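You operate a simulated robot arm through the tools that you are given. There is no shell and no other tool. Be economical: measure what you need, move in short steps, check, and stop when the job is done.

Carry out the task below with a simulated robot arm. There is one attempt and no reset: what you move stays moved.

TASK
Take the white pot from the top of the island bench and put it on the bench end by the drying cabinet. Then take the well plate on the top of the island bench and put it away on the top of the grey bench mat. Then put the bottle on the top of the end table away on the grey rubber mat. Then take the wipe box from the top of the end table and put it on the shelf under the end table. Then stack the green tubing reel from the top of the instrument bench on top of the blue tubing reel. Then close the left door under the fume cupboard. Then close the locker door. Then take the funnel bottle on the low bench beside the small reactor and put it away on the top of the long side table. The order counts. Set down upright: pot, bottle, funnel bottle.

The check looks at the end state, three seconds after you hand in, the way a careful person would. Anything else that was tipped, shoved, dropped, spilled or broken makes it a failure.

THE ROBOT
A 7-joint arm with a vacuum gripper on a trunk, on a base that drives. Base frame: it is fixed to the floor where the robot stands at the start and does not move with it; the origin is under the middle of the robot, x ahead of it, y to its left, z up. Lengths are in m, angles in degrees, forces in N, time in s.
With the tool pointing down near the work surface it reaches from about 0.1 to 0.64 m from the robot's upright axis, wherever it stands. Its first joint turns from -115.0 to 115.0 degrees. Places, roughly: bench end by the drying cabinet (29x21 cm) [-1.38, -2.2, 0.84]; bottle [1, 1.5, 1]; funnel bottle (10x11x17 cm) [0.1, -6.8, 0.9]; grey rubber mat [1.7, -6.8, 0.8]; left door under the fume cupboard [-0.7, -0.3, 0.4]; locker door [-0.7, -1.2, 0.9]; pot [0.5, 0, 1]; shelf under the end table [1.3, 1.4, 0.2]; top of the grey bench mat [3.5, -4.5, 0.9]; top of the long side table [0.7, -5, 0.8]; tubing reel [1.5, 0, 0.75]; well plate [0.5, 0.75, 0.75]; wipe box [1.25, 1.75, 1]. Payload 2.55 kg.
Tool frame: the origin (TCP) lies in the middle of the cups' lips, and z points out of the cups. The gripper has 1 cup of 0.044 m across, covering 0.044 by 0.044 m (tool x, y); the bellows give 0.02 m. With the vacuum on, a cup seals on a smooth face that it is pressed against (1 to 4 N); it does not hold porous or soft things. The pull reaches 55 N.
Orientation is that of the tool frame in the base frame, as a unit quaternion [x, y, z, w]. With the cups facing straight down, the tool's x points along the base's -x, its y along +y and its z along -z.

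THE INTERFACE
- The arm moves only by the tool nudge_tool. Its argument "targets" is one flat list of numbers, 7 for each row, row after row: the shift along the tool's x, y, z in m, then the turn, a rotation vector about the tool's x, y, z in degrees, then the vacuum: 1 switches it on, 0 off. In form: [dx, dy, dz, ax, ay, az, vacuum, dx, dy, dz, ax, ay, az, vacuum, ...]. A call has 1 to 8 rows; each row is the pose to reach, as a shift and turn from the pose commanded when the call began, along the tool's axes at that moment. A row lasts 0.2 s, in which the tool goes at most 0.05 m and 8.6 degrees; a call with a longer step from one row to the next is refused whole, and so is a gripper value outside its range. A pose out of reach is approached as far as the arm can. The call stops where the force on the tool passes 40 N (or 10 N more than at its start, if that is more) or the arm is blocked; 0.2 s more then pass. The pull builds up within a second once a cup has sealed. Time passes only in rows, and 0.2 s behind the last, so rows that repeat a pose give it time. It gives the time, the measured TCP pose, the force on the tool (base axes) and the pull of the vacuum at its end, in the units of the frame above (readings bear some noise), with the torque about the TCP (base axes, N m) and any sound that the robot's microphone picked up.
- Cameras (640 x 400 px; columns grow to the right, rows downward): "scene" is now at [-0.0108, 0.148, 1.769]; the picture's right is [-0.52, -0.85, -0.00], its down [-0.79, 0.49, -0.36] and it looks along [0.31, -0.19, -0.93] (base axes); focal length 214 px, centre (320, 200). "wrist" rides on the gripper at [0.081, 0.006, -0.173] in the tool frame; the picture's right is [-0.08, 1.00, 0.00], its down [-0.89, -0.07, -0.45] and it looks along [-0.44, -0.04, 0.90] (tool axes); focal length 256 px, centre (320, 200). There is no depth. A picture from a camera that has moved, and an enlarged one, comes with that camera's place and axes in the base frame and with its lens.
- capture(camera): a new picture of that camera. It takes no simulated time.
- raise_lower(by): slides the trunk up (or, below 0, down) by that many m; the arm and the scene camera ride with it, the base frame stays. It gives what a move gives, with no picture.
- base_move(legs): drives the robot by 1 to 6 legs, each [ahead, left, turn to the left] in m, m and degrees, along the robot's own axes; the way and the turn of a leg run together, so that a leg with both is an arc; at most 1.5 m and 180 degrees a leg. The arm and the cameras ride along, it lands a little off, and it stops where it bumps. It gives what a move gives.
- aim_head(pan, tilt): turns the head with the scene camera to pan (to the left, within 155 degrees either way) and tilt (down, from -29 to 69), counted from straight ahead of the robot. It gives what a move gives.
- enlarge(camera, box): a new picture of the part [left, top, right, bottom] of that camera's present view, enlarged. It takes no simulated time.
- job_done(): hands the job in; it is judged then, once.

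Go step by step. Nothing tells you exact positions but the pictures and the camera data: compare them with the known pose of the tool, close in by small moves and look again before you grip or let go. The budget is 207 turns and 192 pictures, counting those below and the enlarged ones. Unless the task says otherwise, let go and move clear before handing in, and close with one line.

The tools are called after "Request:" as a command line: name --argument value ..., lists and objects as JSON in quotes. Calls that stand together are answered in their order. nudge_tool: Moves the arm, as the interface text tells. Its arguments: {"type":"object","properties":{"targets":{"type":"array"}},"required":["targets"]} The other tools are called the same way: raise_lower (by) slides the trunk up or down; base_move (legs) drives the base; aim_head (pan, tilt) turns the head that bears the scene camera; capture (camera) takes a picture; enlarge (camera, box) takes an enlarged picture of a part of a camera's view; job_done () hands the job in.

At the start:

```text
clock: 0.0
position: [-0.0724, -0.391, 1.1842]
ee_rot: [-0.001, 1.0, 0.001, -0.001]
force: [1.1, -0.2, 1.0]
wrist_torque: [0.04, -0.04, 0.01]
pull: 0.0
trunk travel left (down, up): [-0.889, 0.101]
robot x, y, heading: [-0.0008, -0.0005, 0.1]
head pan, tilt: [-31.5, 68.8]
```

scene: 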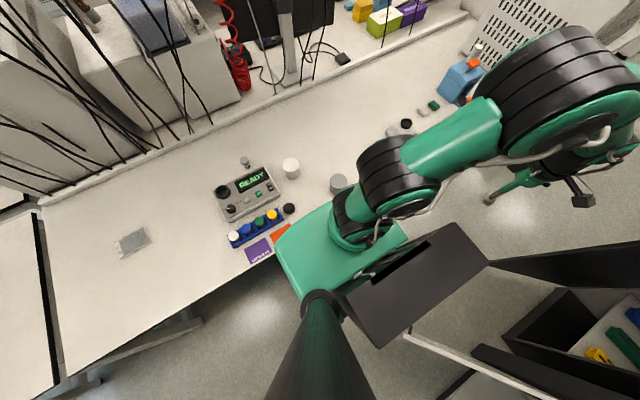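
wrist: 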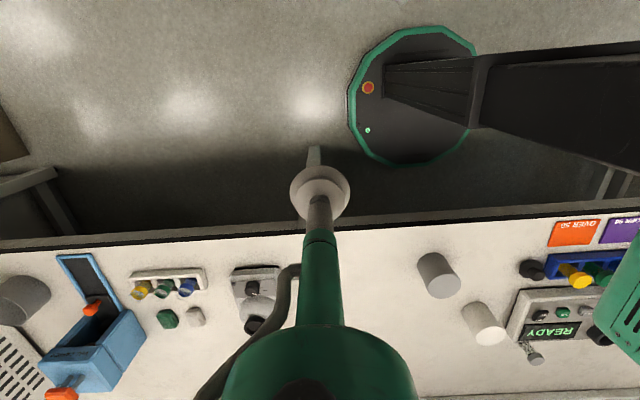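

I see the island bench in front of the robot with a white pot beside a grey one and the well plate to the left. I'll look around first to map the room.

Request:
aim_head --pan 0 --tilt 40

Request:
capture --camera "scene"

Request:
aim_head --pan 70 --tilt 30

Request:
capture --camera "scene"

Request:
aim_head --pan 150 --tilt 30

Request:
capture --camera "scene"

Request:
aim_head --pan -130 --tilt 30

Request:
capture --camera "scene"

Request:
aim_head --pan -70 --tilt 25

Request:
capture --camera "scene"

```text
clock: 1.0
position: [-0.0709, -0.3899, 1.1834]
ee_rot: [0.0, 1.0, 0.001, 0.0]
force: [0.1, 0.6, -0.8]
wrist_torque: [0.02, 0.03, 0.01]
pull: 0.0
trunk travel left (down, up): [-0.889, 0.101]
robot x, y, heading: [-0.002, 0.0002, -0.1]
head pan, tilt: [0.0, 40.0]
```

```text
189 pictures are left
camera scene: at [0.0266, 0.1772, 1.8051], right [0.0, -1.0, 0.0], down [-0.64, 0.0, -0.77], along [0.77, 0.0, -0.64], focal length 214 px, centre (320, 200)
```

scene: 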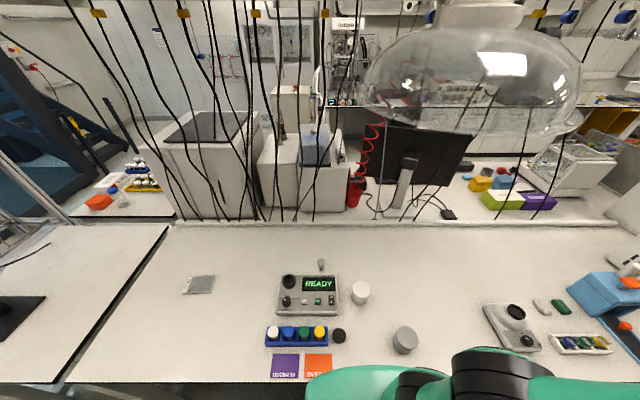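

```text
clock: 2.4
position: [-0.0712, -0.392, 1.1841]
ee_rot: [0.001, 1.0, 0.0, 0.0]
force: [0.5, 0.5, 0.5]
wrist_torque: [0.03, 0.02, 0.02]
pull: 0.0
trunk travel left (down, up): [-0.889, 0.101]
robot x, y, heading: [0.0008, 0.0016, 0.1]
head pan, tilt: [70.0, 30.0]
```

```text
188 pictures are left
camera scene: at [-0.0274, 0.2623, 1.8205], right [0.94, -0.34, 0.0], down [-0.17, -0.47, -0.87], along [0.3, 0.81, -0.5], focal length 214 px, centre (320, 200)
```

scene: 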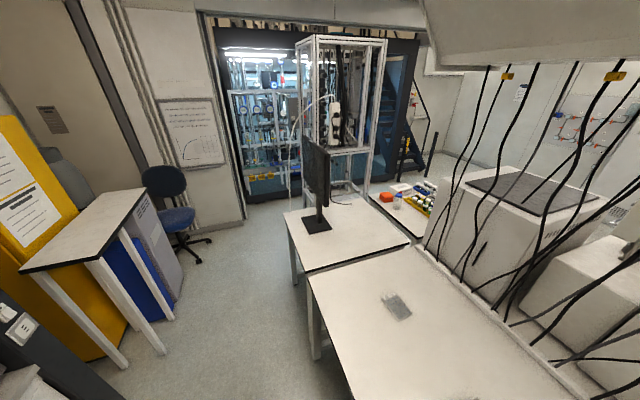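

```text
clock: 3.9
position: [-0.0707, -0.3909, 1.184]
ee_rot: [0.0, 1.0, 0.001, 0.001]
force: [-0.1, -0.3, -0.2]
wrist_torque: [-0.01, 0.01, -0.02]
pull: 0.1
trunk travel left (down, up): [-0.889, 0.101]
robot x, y, heading: [-0.0014, 0.0006, 0.1]
head pan, tilt: [150.0, 30.0]
```

```text
187 pictures are left
camera scene: at [-0.1367, 0.2226, 1.8205], right [0.5, 0.87, 0.0], down [0.43, -0.25, -0.87], along [-0.75, 0.43, -0.5], focal length 214 px, centre (320, 200)
```

scene: 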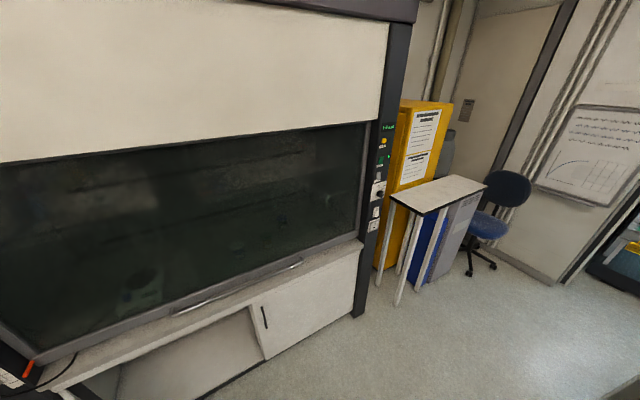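

```text
clock: 7.8
position: [-0.0708, -0.3903, 1.1846]
ee_rot: [0.0, 1.0, 0.0, 0.0]
force: [-0.3, 0.4, 0.2]
wrist_torque: [-0.03, 0.0, 0.05]
pull: 0.1
trunk travel left (down, up): [-0.889, 0.101]
robot x, y, heading: [0.0014, -0.0014, 0.0]
head pan, tilt: [-130.0, 30.0]
```

```text
186 pictures are left
camera scene: at [-0.1165, 0.108, 1.8205], right [-0.77, 0.64, 0.0], down [0.32, 0.38, -0.87], along [-0.56, -0.66, -0.5], focal length 214 px, centre (320, 200)
```

scene: 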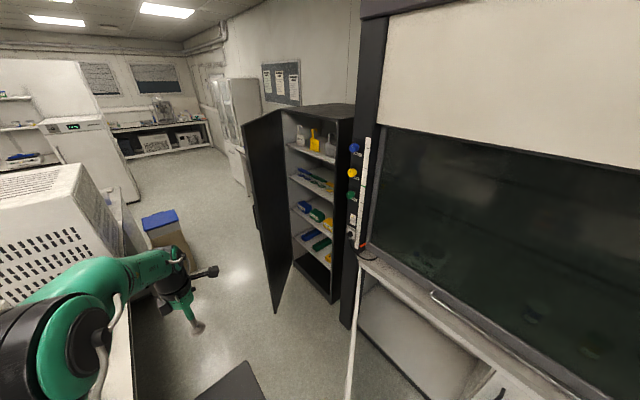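

```text
clock: 9.1
position: [-0.0714, -0.3906, 1.185]
ee_rot: [-0.001, 1.0, -0.001, 0.0]
force: [-0.3, 0.4, 0.1]
wrist_torque: [-0.02, 0.01, 0.01]
pull: 0.1
trunk travel left (down, up): [-0.889, 0.101]
robot x, y, heading: [-0.0037, -0.0005, 0.0]
head pan, tilt: [-70.0, 25.0]
```

```text
185 pictures are left
camera scene: at [-0.027, 0.0907, 1.8285], right [-0.94, -0.34, 0.0], down [-0.14, 0.4, -0.91], along [0.31, -0.85, -0.42], focal length 214 px, centre (320, 200)
```

scene: 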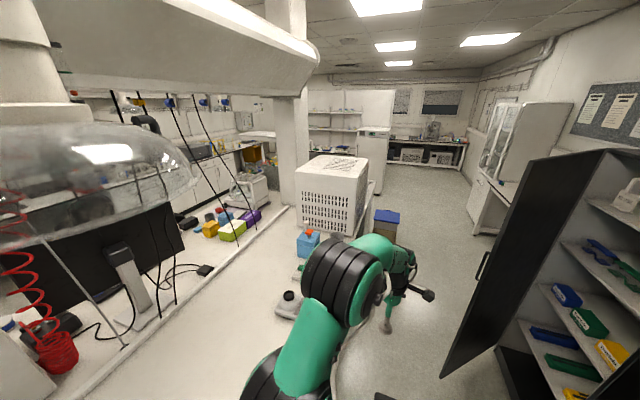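

The white pot is near (0.49, 0.00). I'll swing the arm over it at the present height and look with the wrist camera.

Request:
nudge_tool --targets '[-0.039, 0.029, 0, 0, 0, 0, 0, -0.078, 0.058, 0, 0, 0, 0, 0, -0.117, 0.087, 0, 0, 0, 0, 0, -0.156, 0.116, 0, 0, 0, 0, 0, -0.195, 0.145, 0, 0, 0, 0, 0, -0.234, 0.174, 0, 0, 0, 0, 0, -0.273, 0.203, 0, 0, 0, 0, 0, -0.312, 0.232, 0, 0, 0, 0, 0]'

Request:
nudge_tool --targets '[-0.039, 0.029, 0, 0, 0, 0, 0, -0.078, 0.058, 0, 0, 0, 0, 0, -0.117, 0.087, 0, 0, 0, 0, 0, -0.156, 0.116, 0, 0, 0, 0, 0, -0.19, 0.15, 0, 0, 0, 0, 0, -0.2, 0.16, 0, 0, 0, 0, 0]'

Request:
capture --camera "wrist"

Request:
aim_head --pan 0 --tilt 60

Request:
capture --camera "scene"

```text
clock: 10.9
position: [0.2425, -0.1578, 1.1834]
ee_rot: [0.0, 1.0, 0.0, 0.0]
force: [0.3, -0.4, -0.7]
wrist_torque: [0.01, 0.02, 0.02]
pull: 0.0
trunk travel left (down, up): [-0.889, 0.101]
robot x, y, heading: [0.0011, -0.0019, 0.1]
head pan, tilt: [-70.0, 25.0]
```

```text
clock: 12.3
position: [0.4386, 0.0015, 1.1858]
ee_rot: [0.001, 1.0, 0.0, 0.001]
force: [0.3, -1.0, 1.0]
wrist_torque: [0.0, -0.01, -0.01]
pull: 0.1
trunk travel left (down, up): [-0.889, 0.101]
robot x, y, heading: [-0.001, -0.0018, 0.0]
head pan, tilt: [-70.0, 25.0]
```

```text
184 pictures are left
camera wrist: at [0.3576, 0.0099, 1.358], right [0.08, 1.0, 0.0], down [0.89, -0.07, 0.45], along [0.44, -0.04, -0.9], focal length 256 px, centre (320, 200)
```

wrist: 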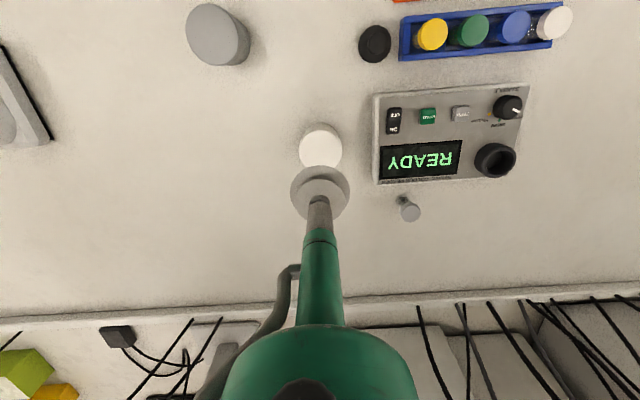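

```text
clock: 13.7
position: [0.4392, 0.0005, 1.1854]
ee_rot: [-0.001, 1.0, 0.0, 0.0]
force: [0.3, 0.8, -0.2]
wrist_torque: [-0.01, -0.01, 0.02]
pull: 0.1
trunk travel left (down, up): [-0.889, 0.101]
robot x, y, heading: [-0.0002, -0.0004, -0.1]
head pan, tilt: [0.0, 60.0]
```

```text
183 pictures are left
camera scene: at [0.0084, 0.1774, 1.7784], right [0.0, -1.0, 0.0], down [-0.87, 0.0, -0.5], along [0.5, 0.0, -0.87], focal length 214 px, centre (320, 200)
```

scene: 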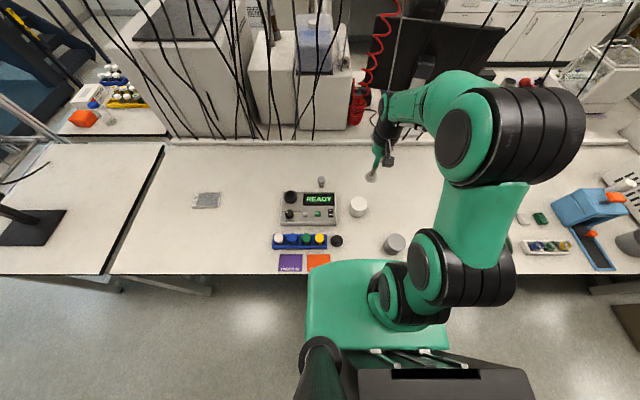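

Triangulating, the pot's lid is near (0.466, 0.003, 0.957). I'll move above it, come down to 3–4 cm and check.

Request:
nudge_tool --targets '[-0.015, 0.001, 0.04, 0, 0, 0, 0, -0.028, 0.002, 0.08, 0, 0, 0, 0, -0.028, 0.002, 0.12, 0, 0, 0, 0, -0.028, 0.002, 0.16, 0, 0, 0, 0, -0.028, 0.002, 0.185, 0, 0, 0, 0]'

Request:
enlarge --camera "wrist" --box '[200, 60, 440, 260]'

Request:
enlarge --camera "scene" --box '[300, 130, 420, 250]'

```text
clock: 14.9
position: [0.4693, 0.0025, 0.9988]
ee_rot: [0.0, 1.0, -0.001, 0.0]
force: [0.1, -0.4, 0.0]
wrist_torque: [0.02, -0.01, 0.02]
pull: 0.0
trunk travel left (down, up): [-0.889, 0.101]
robot x, y, heading: [0.0012, 0.001, 0.0]
head pan, tilt: [0.0, 60.0]
```

```text
2.00 times, centred on (320, 160) of wrist
camera zoom: at [0.3875, 0.0111, 1.172], right [0.08, 1.0, 0.0], down [0.89, -0.07, 0.45], along [0.44, -0.04, -0.9], focal length 512 px, centre (320, 280)
```

zoom: 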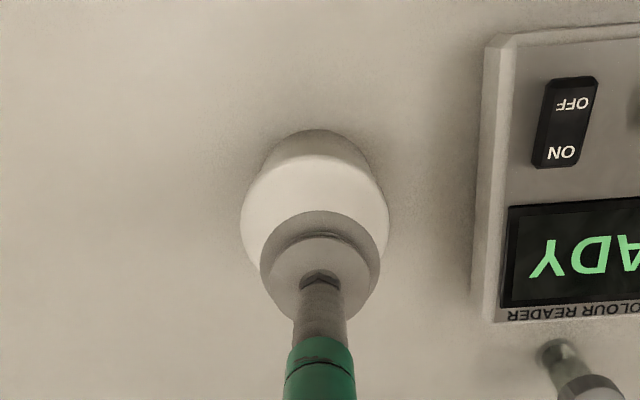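

```text
3.33 times, centred on (360, 190) of scene
camera zoom: at [0.0088, 0.1775, 1.7784], right [0.0, -1.0, 0.0], down [-0.87, 0.0, -0.5], along [0.5, 0.0, -0.87], focal length 715 px, centre (187, 233)
```

zoom: 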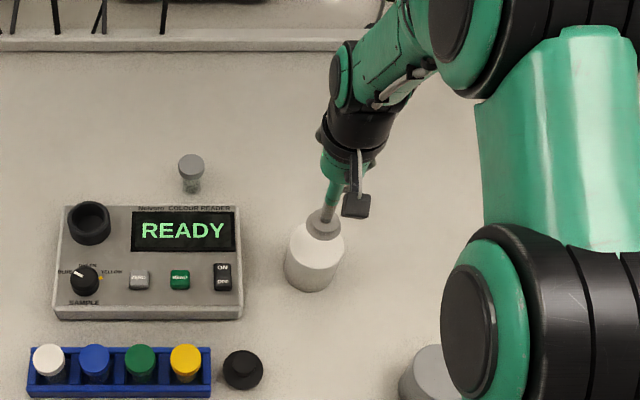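

Cup is over the lid, about 4 cm above. Descending gently with the vacuum on.

Request:
nudge_tool --targets '[0.005, -0.001, 0.015, 0, 0, 0, 1, 0.005, -0.001, 0.03, 0, 0, 0, 1, 0.005, -0.001, 0.038, 0, 0, 0, 1, 0.005, -0.001, 0.038, 0, 0, 0, 1]'

```text
clock: 15.9
position: [0.4654, 0.0017, 0.9618]
ee_rot: [0.0, 1.0, 0.001, 0.0]
force: [0.2, -0.4, -0.2]
wrist_torque: [0.0, 0.01, 0.01]
pull: 0.1
trunk travel left (down, up): [-0.889, 0.101]
robot x, y, heading: [-0.0048, -0.0029, 0.2]
head pan, tilt: [0.0, 60.0]
```

No contact yet; continuing in small steps.

Request:
nudge_tool --targets '[0, 0, 0.004, 0, 0, 0, 1, 0, 0, 0.008, 0, 0, 0, 1, 0, 0, 0.012, 0, 0, 0, 1, 0, 0, 0.012, 0, 0, 0, 1]'

Request:
enlarge --camera "wrist" --box '[200, 60, 440, 260]'

```text
clock: 16.9
position: [0.4635, 0.0015, 0.9488]
ee_rot: [0.001, 1.0, 0.0, 0.001]
force: [0.7, 0.2, 0.0]
wrist_torque: [0.0, -0.03, 0.0]
pull: 0.0
trunk travel left (down, up): [-0.889, 0.101]
robot x, y, heading: [0.0017, -0.0014, 0.1]
head pan, tilt: [0.0, 60.0]
```

```text
2.00 times, centred on (320, 160) of wrist
camera zoom: at [0.3825, 0.0099, 1.1217], right [0.08, 1.0, 0.0], down [0.89, -0.07, 0.45], along [0.44, -0.04, -0.9], focal length 512 px, centre (320, 280)
```

zoom: 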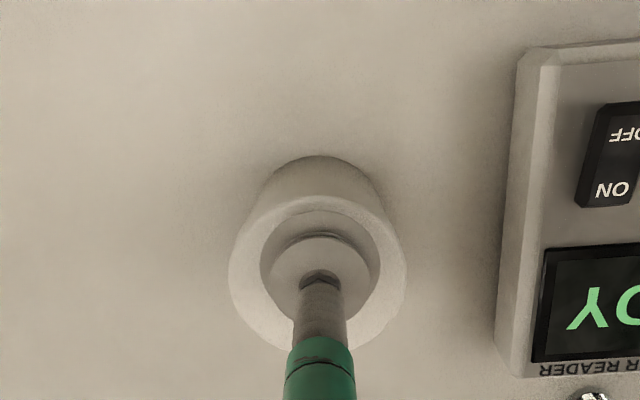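

The lid is lower than estimated (~0.92), centre x ~0.475. I correct x a little and continue.

Request:
nudge_tool --targets '[-0.006, 0, 0.005, 0, 0, 0, 1, -0.011, 0, 0.01, 0, 0, 0, 1, -0.011, 0, 0.014, 0, 0, 0, 1, -0.011, 0, 0.018, 0, 0, 0, 1, -0.011, 0, 0.018, 0, 0, 0, 1]'

Request:
enlarge --camera "wrist" --box '[200, 60, 440, 260]'

```text
clock: 18.1
position: [0.4762, 0.0035, 0.9308]
ee_rot: [0.0, 1.0, 0.0, 0.0]
force: [-0.4, 0.3, -0.5]
wrist_torque: [0.02, 0.01, -0.02]
pull: 54.9
trunk travel left (down, up): [-0.889, 0.101]
robot x, y, heading: [-0.0014, 0.0016, -0.1]
head pan, tilt: [0.0, 60.0]
```

```text
2.00 times, centred on (320, 160) of wrist
camera zoom: at [0.3942, 0.0109, 1.1034], right [0.08, 1.0, 0.0], down [0.89, -0.07, 0.45], along [0.44, -0.04, -0.9], focal length 512 px, centre (320, 280)
```

zoom: 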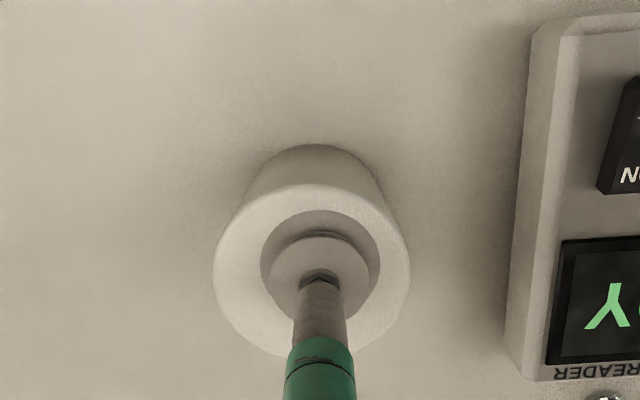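

The pot is sealed. Lifting it and drawing it in.

Request:
nudge_tool --targets '[0, 0, -0.02, 0, 0, 0, 1, 0, 0, -0.05, 0, 0, 0, 1, 0, 0, -0.09, 0, 0, 0, 1, 0, 0, -0.13, 0, 0, 0, 1, 0, 0, -0.17, 0, 0, 0, 1, 0.02, 0, -0.21, 0, 0, 0, 1, 0.06, 0, -0.23, 0, 0, 0, 1, 0.1, 0, -0.24, 0, 0, 0, 1]'

Request:
aim_head --pan -90 --tilt 50

Request:
capture --camera "scene"

```text
clock: 19.9
position: [0.3744, 0.0012, 1.1715]
ee_rot: [0.0, 1.0, 0.0, 0.001]
force: [-1.1, -0.4, -1.4]
wrist_torque: [0.02, -0.02, -0.04]
pull: 54.9
trunk travel left (down, up): [-0.889, 0.101]
robot x, y, heading: [0.0015, 0.0047, 0.2]
head pan, tilt: [0.0, 60.0]
```

```text
clock: 21.5
position: [0.3769, 0.0008, 1.1709]
ee_rot: [0.0, 1.0, -0.001, 0.0]
force: [0.4, -0.1, -1.6]
wrist_torque: [0.02, 0.05, -0.01]
pull: 54.9
trunk travel left (down, up): [-0.889, 0.101]
robot x, y, heading: [0.0, 0.0009, -0.3]
head pan, tilt: [-90.0, 50.0]
```

```text
178 pictures are left
camera scene: at [-0.0583, 0.1005, 1.791], right [-1.0, 0.0, 0.0], down [0.0, 0.77, -0.64], along [0.0, -0.64, -0.77], focal length 214 px, centre (320, 200)
```

scene: 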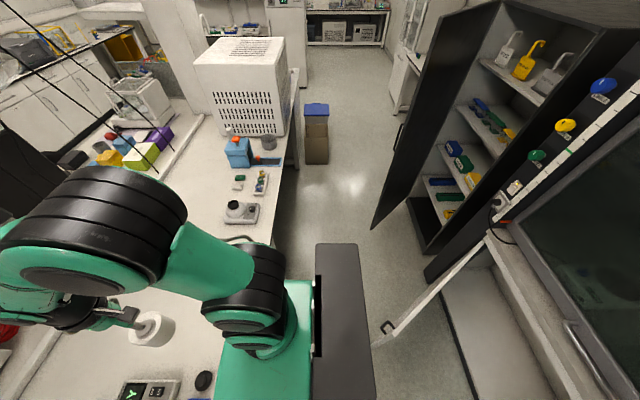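

The left under-cupboard door stands open near the robot's back. I check the clearances around the base before driving.

Request:
aim_head --pan -140 --tilt 62

Request:
capture --camera "scene"

Request:
aim_head --pan 140 --tilt 62

Request:
capture --camera "scene"

```text
clock: 22.7
position: [0.3781, 0.0023, 1.1703]
ee_rot: [-0.001, 1.0, 0.0, 0.0]
force: [-0.3, 0.6, -0.9]
wrist_torque: [0.01, 0.02, 0.03]
pull: 55.3
trunk travel left (down, up): [-0.889, 0.101]
robot x, y, heading: [0.0032, 0.0003, 0.3]
head pan, tilt: [-140.0, 62.0]
```

```text
177 pictures are left
camera scene: at [-0.1077, 0.136, 1.7761], right [-0.64, 0.77, 0.0], down [0.68, 0.57, -0.47], along [-0.36, -0.3, -0.88], focal length 214 px, centre (320, 200)
```

scene: 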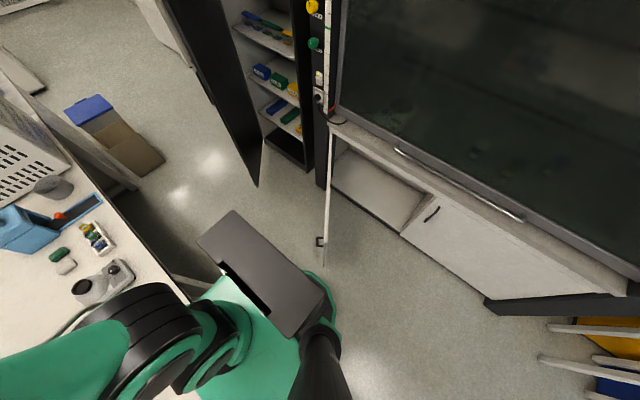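

```text
clock: 26.6
position: [0.3762, 0.0007, 1.1698]
ee_rot: [0.0, 1.0, -0.001, 0.0]
force: [0.6, 0.5, -2.7]
wrist_torque: [0.0, 0.01, -0.02]
pull: 55.2
trunk travel left (down, up): [-0.889, 0.101]
robot x, y, heading: [-0.0012, 0.0006, -0.1]
head pan, tilt: [140.0, 62.0]
```

```text
176 pictures are left
camera scene: at [-0.1077, 0.2188, 1.7761], right [0.64, 0.77, 0.0], down [0.68, -0.57, -0.47], along [-0.36, 0.3, -0.88], focal length 214 px, centre (320, 200)
```

scene: 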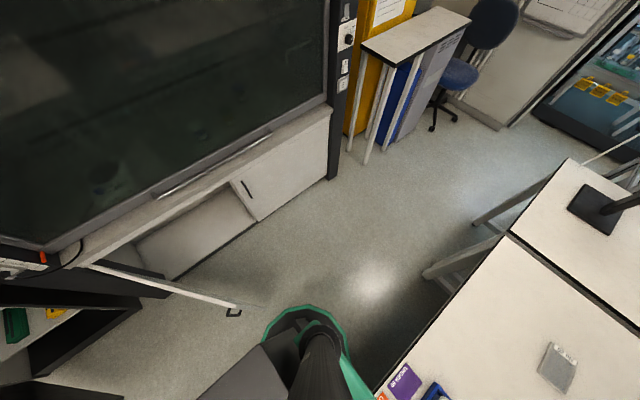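

The pot holds. The base (radius ~0.28) has ~9 cm to the door tip, so I'll slide along the bench to the right first, then turn right and look.

Request:
base_move --legs '[[-0.03, 0, 0], [0, -0.4, 0], [-0.07, 0, 0], [0, 0, -90]]'

Request:
aim_head --pan 0 --tilt 30

Request:
capture --camera "scene"

Request:
aim_head --pan 35 --tilt 30

Request:
capture --camera "scene"

```text
clock: 29.1
position: [0.2985, -0.2666, 1.1712]
ee_rot: [-0.05, 0.999, 0.001, 0.001]
force: [-0.5, 0.0, -1.5]
wrist_torque: [0.07, -0.03, -0.02]
pull: 54.8
trunk travel left (down, up): [-0.889, 0.101]
robot x, y, heading: [-0.0774, -0.3007, 5.5]
head pan, tilt: [140.0, 62.0]
stopped in leg 2: the robot was blocked; the commanded pose is now the measured one
```

```text
clock: 31.3
position: [0.3027, -0.2623, 1.1697]
ee_rot: [-0.048, 0.999, 0.0, 0.0]
force: [-1.1, 0.5, -1.0]
wrist_torque: [0.01, 0.01, 0.02]
pull: 55.2
trunk travel left (down, up): [-0.889, 0.101]
robot x, y, heading: [-0.0701, -0.3003, 5.9]
head pan, tilt: [0.0, 30.0]
```

```text
175 pictures are left
camera scene: at [-0.0576, -0.1214, 1.8205], right [0.1, -1.0, 0.0], down [-0.5, -0.05, -0.87], along [0.86, 0.08, -0.5], focal length 214 px, centre (320, 200)
```

scene: 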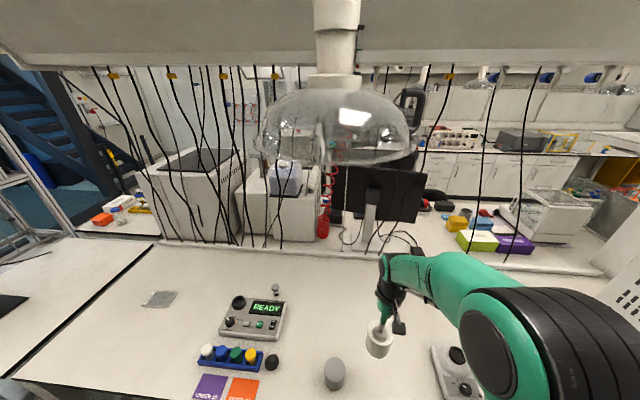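

```text
clock: 32.4
position: [0.3035, -0.2616, 1.1707]
ee_rot: [-0.049, 0.999, -0.001, 0.0]
force: [-0.3, 0.6, -1.8]
wrist_torque: [0.01, 0.02, -0.04]
pull: 54.8
trunk travel left (down, up): [-0.889, 0.101]
robot x, y, heading: [-0.0787, -0.2999, 5.6]
head pan, tilt: [35.0, 30.0]
```

```text
174 pictures are left
camera scene: at [-0.0789, -0.0715, 1.8205], right [0.65, -0.76, 0.0], down [-0.38, -0.32, -0.87], along [0.66, 0.56, -0.5], focal length 214 px, centre (320, 200)
```

scene: 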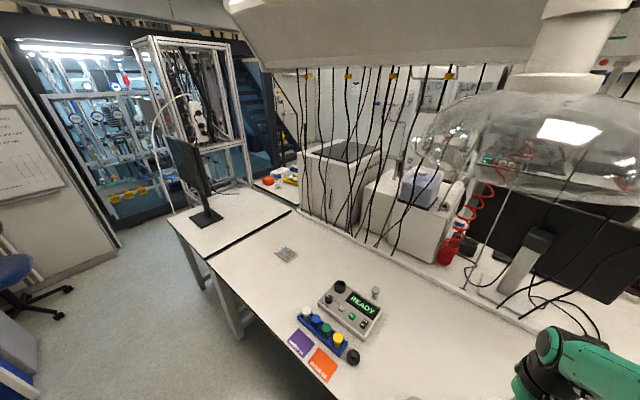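

The base bumped something under the bench on the right. I look down there before moving on.

Request:
aim_head --pan -85 --tilt 66

Request:
capture --camera "scene"

Request:
aim_head --pan -125 --tilt 60

Request:
capture --camera "scene"

Request:
capture --camera "wrist"

```text
clock: 34.4
position: [0.3024, -0.261, 1.17]
ee_rot: [-0.05, 0.999, 0.0, 0.0]
force: [0.4, -0.4, -1.2]
wrist_torque: [0.02, 0.06, 0.02]
pull: 54.8
trunk travel left (down, up): [-0.889, 0.101]
robot x, y, heading: [-0.0732, -0.3017, 5.6]
head pan, tilt: [-85.0, 66.0]
```

```text
173 pictures are left
camera scene: at [-0.1367, -0.1887, 1.7718], right [-0.98, -0.18, 0.0], down [-0.17, 0.9, -0.41], along [0.07, -0.4, -0.91], focal length 214 px, centre (320, 200)
```

scene: 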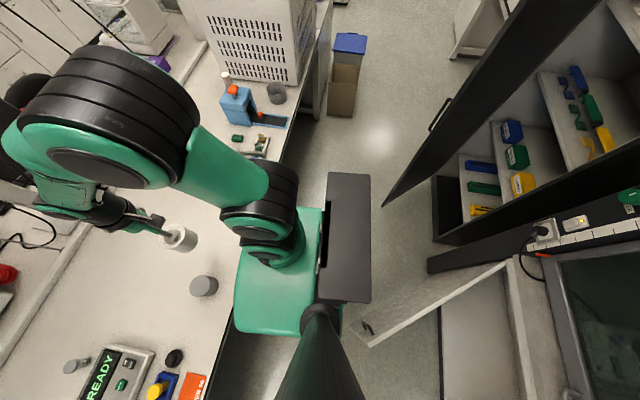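

```text
clock: 35.4
position: [0.3029, -0.2625, 1.1707]
ee_rot: [-0.049, 0.999, 0.0, 0.0]
force: [-0.7, 0.1, -0.6]
wrist_torque: [0.0, 0.04, 0.01]
pull: 54.5
trunk travel left (down, up): [-0.889, 0.101]
robot x, y, heading: [-0.0732, -0.2988, 5.7]
head pan, tilt: [-125.0, 60.0]
```

```text
172 pictures are left
camera scene: at [-0.1803, -0.1884, 1.7784], right [-0.87, 0.49, 0.0], down [0.42, 0.75, -0.5], along [-0.25, -0.44, -0.87], focal length 214 px, centre (320, 200)
```

scene: 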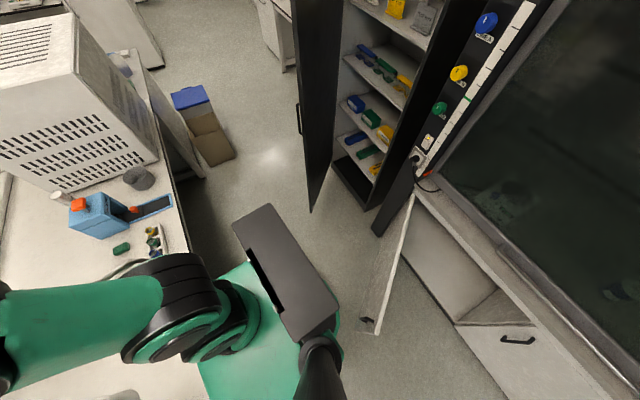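

```text
171 pictures are left
camera wrist: at [0.2208, -0.2625, 1.3433], right [-0.02, 1.0, 0.0], down [0.9, 0.02, 0.45], along [0.45, 0.01, -0.9], focal length 256 px, centre (320, 200)
```

wrist: 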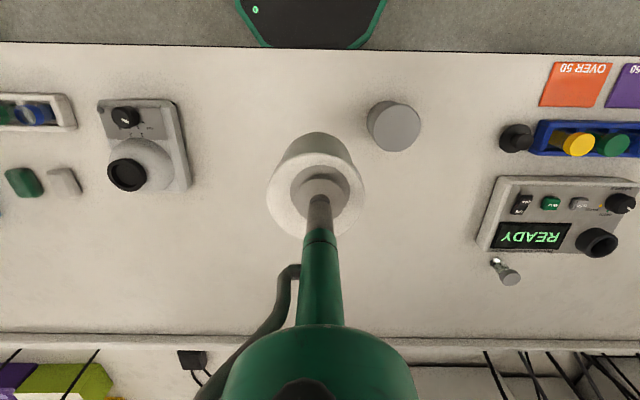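

Nothing is touching behind. I back off slightly, square up, then slide right further from the bench foot.

Request:
base_move --legs '[[-0.08, 0.0, -5.6], [0, -0.25, 0]]'

```text
clock: 37.9
position: [0.2258, -0.5535, 1.1698]
ee_rot: [-0.002, 1.0, 0.0, 0.0]
force: [-0.2, 0.0, -1.5]
wrist_torque: [0.01, 0.01, -0.03]
pull: 55.1
trunk travel left (down, up): [-0.889, 0.101]
robot x, y, heading: [-0.1533, -0.5564, 0.5]
head pan, tilt: [-125.0, 60.0]
```

Clear now. Since the elbow bulges to the robot's right (toward the locker door if I turned right), I turn left and reverse past the door instead.

Request:
base_move --legs '[[0, 0, 45], [0, 0, 45]]'

Request:
aim_head --pan 150 --tilt 35

Request:
capture --camera "scene"

```text
clock: 42.5
position: [-0.1614, -0.18, 1.1713]
ee_rot: [0.713, -0.701, 0.0, 0.0]
force: [0.3, -0.6, -2.2]
wrist_torque: [-0.02, 0.04, 0.0]
pull: 55.3
trunk travel left (down, up): [-0.889, 0.101]
robot x, y, heading: [-0.1543, -0.5575, 90.8]
head pan, tilt: [-125.0, 60.0]
```

```text
clock: 46.3
position: [-0.1593, -0.1815, 1.17]
ee_rot: [0.713, -0.701, 0.0, 0.0]
force: [-0.6, 0.5, -1.0]
wrist_torque: [-0.03, -0.01, 0.0]
pull: 54.7
trunk travel left (down, up): [-0.889, 0.101]
robot x, y, heading: [-0.1534, -0.5585, 90.9]
head pan, tilt: [150.0, 35.0]
```

```text
170 pictures are left
camera scene: at [-0.3684, -0.6968, 1.8127], right [-0.87, 0.49, 0.0], down [0.28, 0.5, -0.82], along [-0.4, -0.72, -0.57], focal length 214 px, centre (320, 200)
```

scene: 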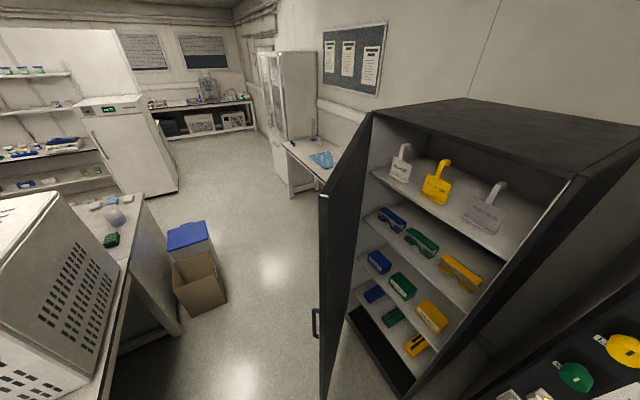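

The way behind is clear until the cardboard box (~y −1.9). Reversing past the locker door, then looking at the bench end.

Request:
base_move --legs '[[-0.9, 0, 0]]'

Request:
aim_head --pan 120 --tilt 35

Request:
capture --camera "scene"

```text
clock: 51.0
position: [-0.1438, -1.0873, 1.1708]
ee_rot: [0.718, -0.696, 0.0, 0.0]
force: [0.2, 0.4, -1.4]
wrist_torque: [0.0, 0.0, -0.01]
pull: 55.1
trunk travel left (down, up): [-0.889, 0.101]
robot x, y, heading: [-0.1336, -1.463, 92.0]
head pan, tilt: [150.0, 35.0]
```

```text
clock: 52.0
position: [-0.1433, -1.0872, 1.1701]
ee_rot: [0.719, -0.695, 0.0, 0.001]
force: [-0.8, -0.1, -0.5]
wrist_torque: [0.0, 0.01, -0.01]
pull: 54.8
trunk travel left (down, up): [-0.889, 0.101]
robot x, y, heading: [-0.1305, -1.4657, 91.8]
head pan, tilt: [120.0, 35.0]
```

```text
169 pictures are left
camera scene: at [-0.3787, -1.5742, 1.8127], right [-0.53, 0.85, 0.0], down [0.49, 0.3, -0.82], along [-0.7, -0.43, -0.57], focal length 214 px, centre (320, 200)
```

scene: 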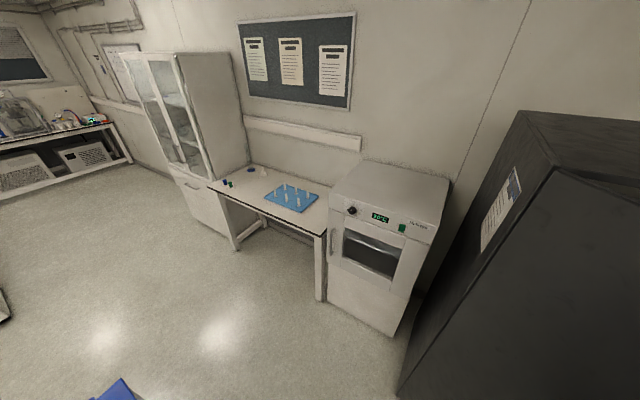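

The table between glass cabinet and small drying oven is the spot; given coordinates fall on its right end, beside the oven. Enlarging.

Request:
enlarge --camera "scene" --box '[200, 150, 360, 250]'

```text
4.00 times, centred on (280, 200) of scene
camera zoom: at [-0.3787, -1.5742, 1.8127], right [-0.53, 0.85, 0.0], down [0.49, 0.3, -0.82], along [-0.7, -0.43, -0.57], focal length 858 px, centre (480, 200)
```

zoom: 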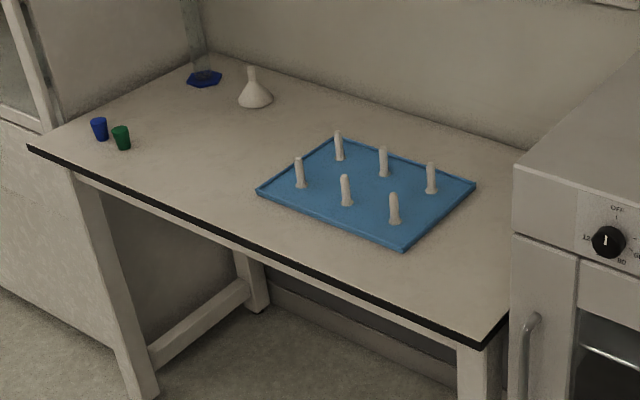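

The free spot is about x −1.25…−1.58, y −2.1…−2.33. I drive to about (−0.83, −2.2) facing it.

Request:
base_move --legs '[[0, 0.35, 0], [-0.74, 0.3, 0], [0, 0, 88]]'

Request:
aim_head --pan 0 --tilt 50

Request:
capture --camera "scene"

Request:
capture --camera "wrist"

```text
clock: 61.9
position: [-1.136, -2.2254, 1.1697]
ee_rot: [1.0, -0.007, 0.0, 0.0]
force: [-0.4, -0.1, -1.4]
wrist_torque: [0.02, -0.01, 0.0]
pull: 54.4
trunk travel left (down, up): [-0.889, 0.101]
robot x, y, heading: [-0.7597, -2.228, 179.2]
head pan, tilt: [120.0, 35.0]
```

```text
clock: 63.9
position: [-1.1373, -2.226, 1.1699]
ee_rot: [1.0, -0.007, 0.0, 0.0]
force: [0.6, 0.5, -2.1]
wrist_torque: [-0.02, -0.02, -0.01]
pull: 55.3
trunk travel left (down, up): [-0.889, 0.101]
robot x, y, heading: [-0.7608, -2.2261, 179.0]
head pan, tilt: [0.0, 50.0]
```

```text
167 pictures are left
camera scene: at [-0.7773, -2.4046, 1.791], right [0.01, 1.0, 0.0], down [0.77, -0.01, -0.64], along [-0.64, 0.01, -0.77], focal length 214 px, centre (320, 200)
```

scene: 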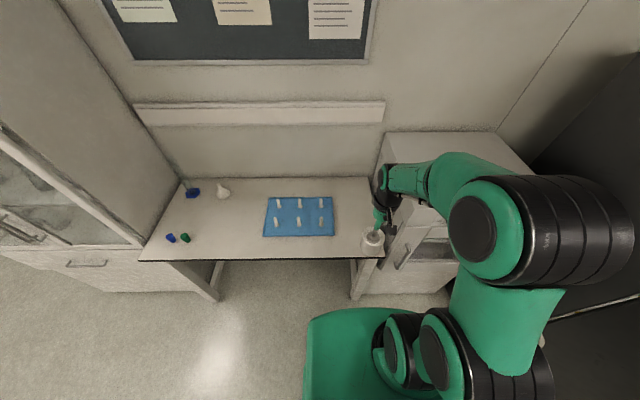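

```text
166 pictures are left
camera wrist: at [-1.0566, -2.2315, 1.3432], right [-0.09, -1.0, 0.0], down [-0.89, 0.08, 0.44], along [-0.44, 0.04, -0.9], focal length 256 px, centre (320, 200)
```

wrist: 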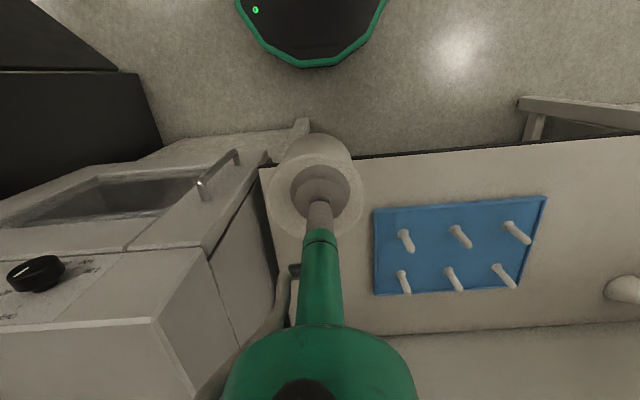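

The pot must go to about (−1.38, −2.21). I drive 8 cm closer, then move over the spot and descend to about 4 cm above.

Request:
base_move --legs '[[0.08, 0, 0]]'

Request:
nudge_tool --targets '[-0.04, -0.003, 0, 0, 0, 0, 1, -0.08, -0.006, 0, 0, 0, 0, 1, -0.12, -0.01, 0.02, 0, 0, 0, 1, -0.15, -0.012, 0.05, 0, 0, 0, 1, -0.163, -0.013, 0.09, 0, 0, 0, 1, -0.163, -0.013, 0.13, 0, 0, 0, 1, -0.163, -0.013, 0.15, 0, 0, 0, 1, -0.163, -0.013, 0.15, 0, 0, 0, 1]'

Request:
capture --camera "wrist"

Request:
capture --camera "scene"

```text
clock: 64.9
position: [-1.216, -2.224, 1.1698]
ee_rot: [1.0, -0.007, 0.0, 0.0]
force: [0.2, 0.7, -1.7]
wrist_torque: [-0.03, -0.04, 0.01]
pull: 55.0
trunk travel left (down, up): [-0.889, 0.101]
robot x, y, heading: [-0.8378, -2.2312, 179.1]
head pan, tilt: [0.0, 50.0]
```

```text
clock: 66.7
position: [-1.3808, -2.2101, 1.0193]
ee_rot: [1.0, -0.007, 0.0, 0.0]
force: [-0.2, -1.0, -1.8]
wrist_torque: [-0.02, -0.04, -0.01]
pull: 54.6
trunk travel left (down, up): [-0.889, 0.101]
robot x, y, heading: [-0.8411, -2.2271, 179.0]
head pan, tilt: [0.0, 50.0]
```

```text
165 pictures are left
camera wrist: at [-1.3018, -2.2148, 1.1925], right [-0.09, -1.0, 0.0], down [-0.89, 0.08, 0.45], along [-0.44, 0.04, -0.9], focal length 256 px, centre (320, 200)
```

wrist: 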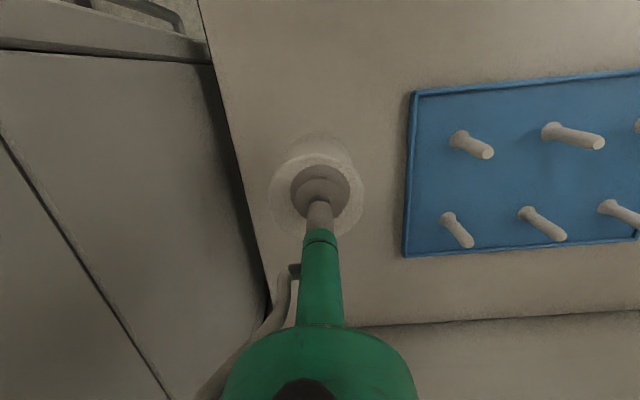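

```text
164 pictures are left
camera scene: at [-0.8579, -2.4034, 1.791], right [0.02, 1.0, 0.0], down [0.77, -0.01, -0.64], along [-0.64, 0.01, -0.77], focal length 214 px, centre (320, 200)
```

scene: 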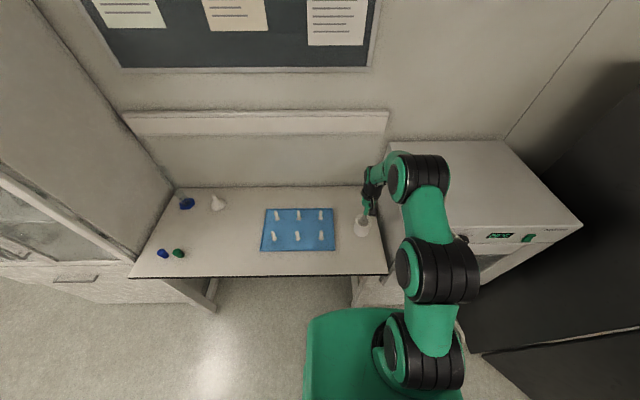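

Centred between table end and rack. Descending slowly.

Request:
nudge_tool --targets '[0, 0, 0.015, 0, 0, 0, 1, 0, 0, 0.03, 0, 0, 0, 1, 0, 0, 0.04, 0, 0, 0, 1, 0, 0, 0.05, 0, 0, 0, 1, 0, 0, 0.055, 0, 0, 0, 1, 0, 0, 0.06, 0, 0, 0, 1, 0, 0, 0.06, 0, 0, 0, 1]'

Request:
enlarge --camera "scene" --box '[320, 180, 420, 280]'

```text
clock: 68.3
position: [-1.3801, -2.2095, 0.9599]
ee_rot: [1.0, -0.007, 0.0, 0.0]
force: [0.2, -0.6, -2.3]
wrist_torque: [0.0, -0.02, 0.02]
pull: 55.0
trunk travel left (down, up): [-0.889, 0.101]
robot x, y, heading: [-0.8402, -2.2244, 179.2]
head pan, tilt: [0.0, 50.0]
```

```text
4.00 times, centred on (370, 230) of scene
camera zoom: at [-0.858, -2.4034, 1.791], right [0.02, 1.0, 0.0], down [0.77, -0.01, -0.64], along [-0.64, 0.01, -0.77], focal length 858 px, centre (120, 80)
```

zoom: 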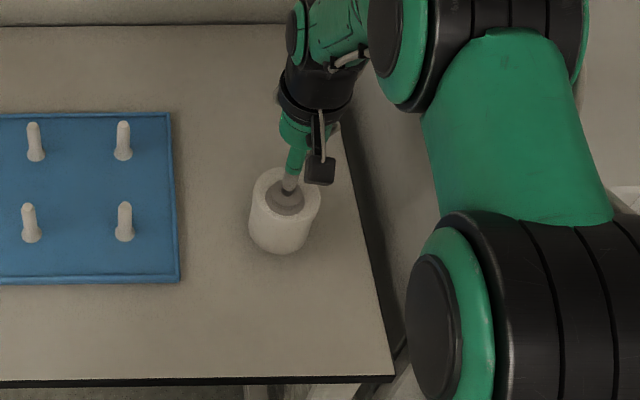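

Almost there; continuing in fine steps.

Request:
nudge_tool --targets '[0, 0, 0.004, 0, 0, 0, 1, 0, 0, 0.008, 0, 0, 0, 1, 0, 0, 0.012, 0, 0, 0, 1, 0, 0, 0.016, 0, 0, 0, 1, 0, 0, 0.02, 0, 0, 0, 1, 0, 0, 0.02, 0, 0, 0, 1]'

```text
clock: 69.7
position: [-1.3793, -2.2098, 0.9401]
ee_rot: [1.0, -0.008, -0.001, 0.001]
force: [-0.1, -0.8, -1.4]
wrist_torque: [-0.02, -0.04, 0.01]
pull: 55.0
trunk travel left (down, up): [-0.889, 0.101]
robot x, y, heading: [-0.8408, -2.2256, 179.0]
head pan, tilt: [0.0, 50.0]
```

Request:
nudge_tool --targets '[0, 0, 0.004, 0, 0, 0, 1, 0, 0, 0.008, 0, 0, 0, 1, 0, 0, 0.012, 0, 0, 0, 1, 0, 0, 0.015, 0, 0, 0, 1, 0, 0, 0.015, 0, 0, 0, 1]'

Request:
enlarge --camera "scene" --box '[320, 180, 420, 280]'

```text
clock: 70.9
position: [-1.3806, -2.2089, 0.9289]
ee_rot: [1.0, -0.007, -0.004, 0.0]
force: [2.0, -4.6, 28.1]
wrist_torque: [0.15, -0.07, 0.01]
pull: 54.8
trunk travel left (down, up): [-0.889, 0.101]
robot x, y, heading: [-0.8434, -2.2307, 179.0]
head pan, tilt: [0.0, 50.0]
```

```text
4.00 times, centred on (370, 230) of scene
camera zoom: at [-0.853, -2.4046, 1.7912], right [0.02, 1.0, 0.0], down [0.76, -0.01, -0.65], along [-0.65, 0.01, -0.76], focal length 858 px, centre (120, 80)
```

zoom: 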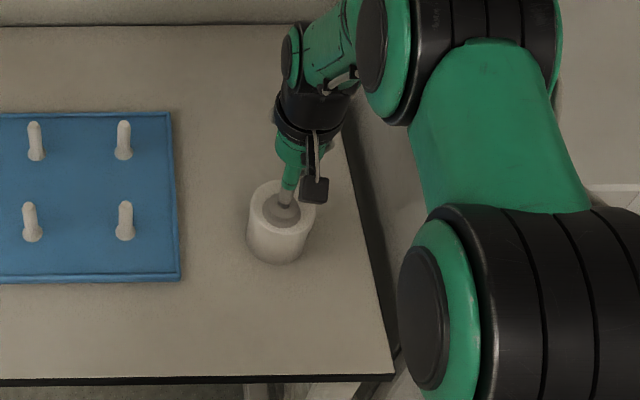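

The pot stands on the table (contact at 0.93). Relieving the press, releasing, lifting.

Request:
nudge_tool --targets '[0, 0, -0.003, 0, 0, 0, 1, 0, 0, -0.004, 0, 0, 0, 0, 0, 0, -0.004, 0, 0, 0, 0, 0, 0, -0.004, 0, 0, 0, 0, 0, 0, -0.01, 0, 0, 0, 0, 0, 0, -0.03, 0, 0, 0, 0, 0, 0, -0.06, 0, 0, 0, 0, 0, 0, -0.1, 0, 0, 0, 0]'

Request:
capture --camera "wrist"

```text
clock: 72.7
position: [-1.3778, -2.2092, 1.0265]
ee_rot: [1.0, -0.006, 0.001, 0.0]
force: [-1.3, 1.1, 0.4]
wrist_torque: [0.0, 0.07, -0.04]
pull: 0.1
trunk travel left (down, up): [-0.889, 0.101]
robot x, y, heading: [-0.8379, -2.2262, 179.0]
head pan, tilt: [0.0, 50.0]
```

```text
161 pictures are left
camera wrist: at [-1.2988, -2.2154, 1.199], right [-0.09, -1.0, 0.0], down [-0.89, 0.08, 0.44], along [-0.44, 0.04, -0.9], focal length 256 px, centre (320, 200)
```

wrist: 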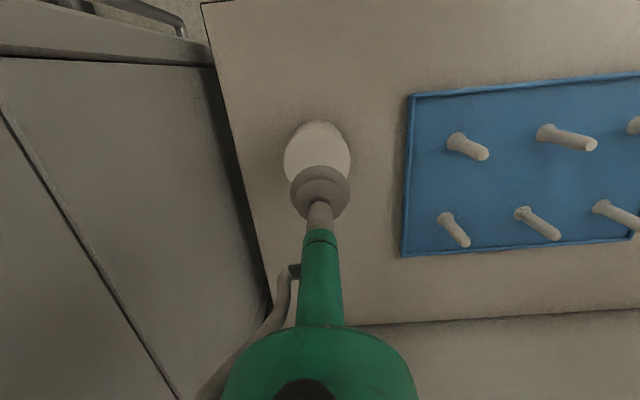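

Pot is standing well. Now back to the island bench for the well plate: retract, reverse, turn, and drive up the aisle.

Request:
nudge_tool --targets '[0, 0, -0.04, 0, 0, 0, 0, 0.03, 0, -0.08, 0, 0, 0, 0, 0.07, 0, -0.11, 0, 0, 0, 0, 0.11, 0, -0.14, 0, 0, 0, 0, 0.15, 0, -0.16, 0, 0, 0, 0, 0.18, 0, -0.16, 0, 0, 0, 0]'

Request:
base_move --legs '[[-0.2, 0, 0], [0, 0, -89], [0.5, -0.3, 0]]'

Request:
aim_head --pan 20 --tilt 40

Request:
capture --camera "scene"

```text
clock: 74.1
position: [-1.1979, -2.2131, 1.1851]
ee_rot: [1.0, -0.007, 0.0, 0.0]
force: [-0.2, -0.3, -0.6]
wrist_torque: [0.03, -0.01, 0.02]
pull: 0.1
trunk travel left (down, up): [-0.889, 0.101]
robot x, y, heading: [-0.8382, -2.2282, 179.0]
head pan, tilt: [0.0, 50.0]
```

```text
clock: 82.4
position: [-0.3441, -1.3629, 1.1849]
ee_rot: [0.711, -0.703, 0.0, 0.001]
force: [-0.4, 0.0, -0.1]
wrist_torque: [-0.01, -0.05, 0.0]
pull: 0.1
trunk travel left (down, up): [-0.889, 0.101]
robot x, y, heading: [-0.3502, -1.7215, 90.3]
head pan, tilt: [0.0, 50.0]
```

```text
clock: 83.2
position: [-0.3455, -1.3644, 1.1854]
ee_rot: [0.711, -0.703, 0.0, 0.0]
force: [0.7, 0.7, 0.2]
wrist_torque: [0.0, 0.0, 0.02]
pull: 0.1
trunk travel left (down, up): [-0.889, 0.101]
robot x, y, heading: [-0.3472, -1.7237, 90.5]
head pan, tilt: [20.0, 40.0]
```

```text
160 pictures are left
camera scene: at [-0.5548, -1.7042, 1.8051], right [0.94, 0.35, 0.0], down [0.23, -0.6, -0.77], along [-0.27, 0.72, -0.64], focal length 214 px, centre (320, 200)
```

scene: 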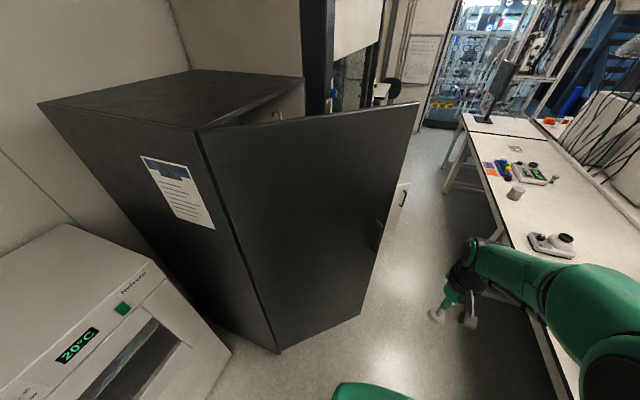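

Driving along the aisle with a small jog past the cupboard door and bench foot.

Request:
base_move --legs '[[0.35, -0.2, 0], [0.9, 0.0, 0], [0.4, -0.12, 0]]'

```text
clock: 92.3
position: [-0.0159, 0.2923, 1.185]
ee_rot: [-0.705, 0.709, -0.001, -0.001]
force: [-0.2, 0.1, -1.0]
wrist_torque: [0.01, 0.0, 0.0]
pull: 0.0
trunk travel left (down, up): [-0.889, 0.101]
robot x, y, heading: [-0.0255, -0.0672, 89.4]
head pan, tilt: [20.0, 40.0]
```

Request:
base_move --legs '[[0.68, 0.0, 0], [0, 0, -89.4]]'

Request:
aim_head --pan 0 --tilt 55

Request:
capture --camera "scene"

Request:
capture --camera "wrist"

```text
clock: 99.9
position: [0.3336, 0.6137, 1.1857]
ee_rot: [-0.006, 1.0, 0.0, 0.001]
force: [-0.3, 0.0, 0.0]
wrist_torque: [-0.02, -0.02, -0.03]
pull: 0.1
trunk travel left (down, up): [-0.889, 0.101]
robot x, y, heading: [-0.0247, 0.6139, 0.4]
head pan, tilt: [20.0, 40.0]
```

```text
clock: 100.7
position: [0.3328, 0.6124, 1.1841]
ee_rot: [-0.007, 1.0, 0.0, 0.0]
force: [0.8, 0.3, 0.1]
wrist_torque: [0.03, -0.02, 0.0]
pull: 0.1
trunk travel left (down, up): [-0.889, 0.101]
robot x, y, heading: [-0.0277, 0.6156, 0.4]
head pan, tilt: [0.0, 55.0]
```

```text
159 pictures are left
camera scene: at [-0.0132, 0.7956, 1.7845], right [0.01, -1.0, 0.0], down [-0.82, -0.01, -0.57], along [0.57, 0.01, -0.82], focal length 214 px, centre (320, 200)
```

scene: 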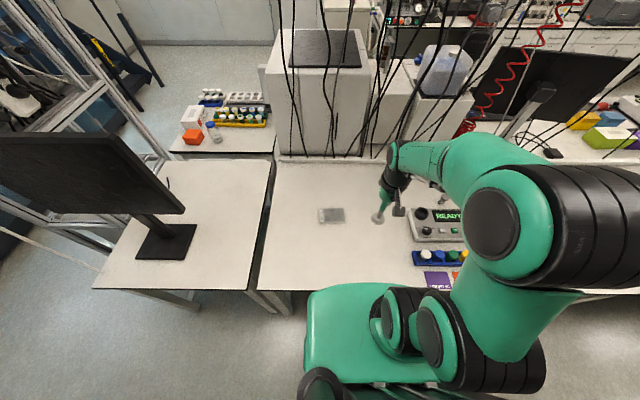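

```text
158 pictures are left
camera wrist: at [0.252, 0.6194, 1.3578], right [0.07, 1.0, 0.0], down [0.89, -0.06, 0.44], along [0.44, -0.03, -0.9], focal length 256 px, centre (320, 200)
```

wrist: 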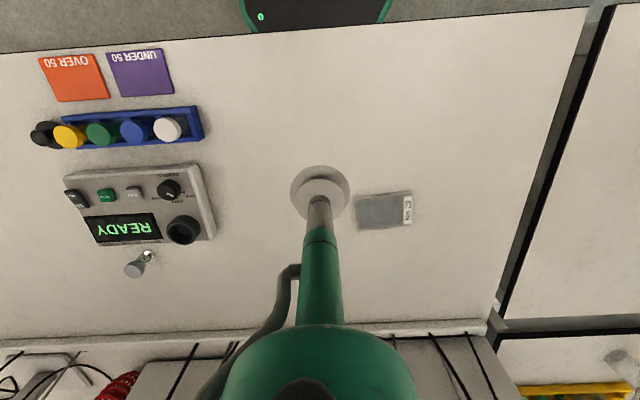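

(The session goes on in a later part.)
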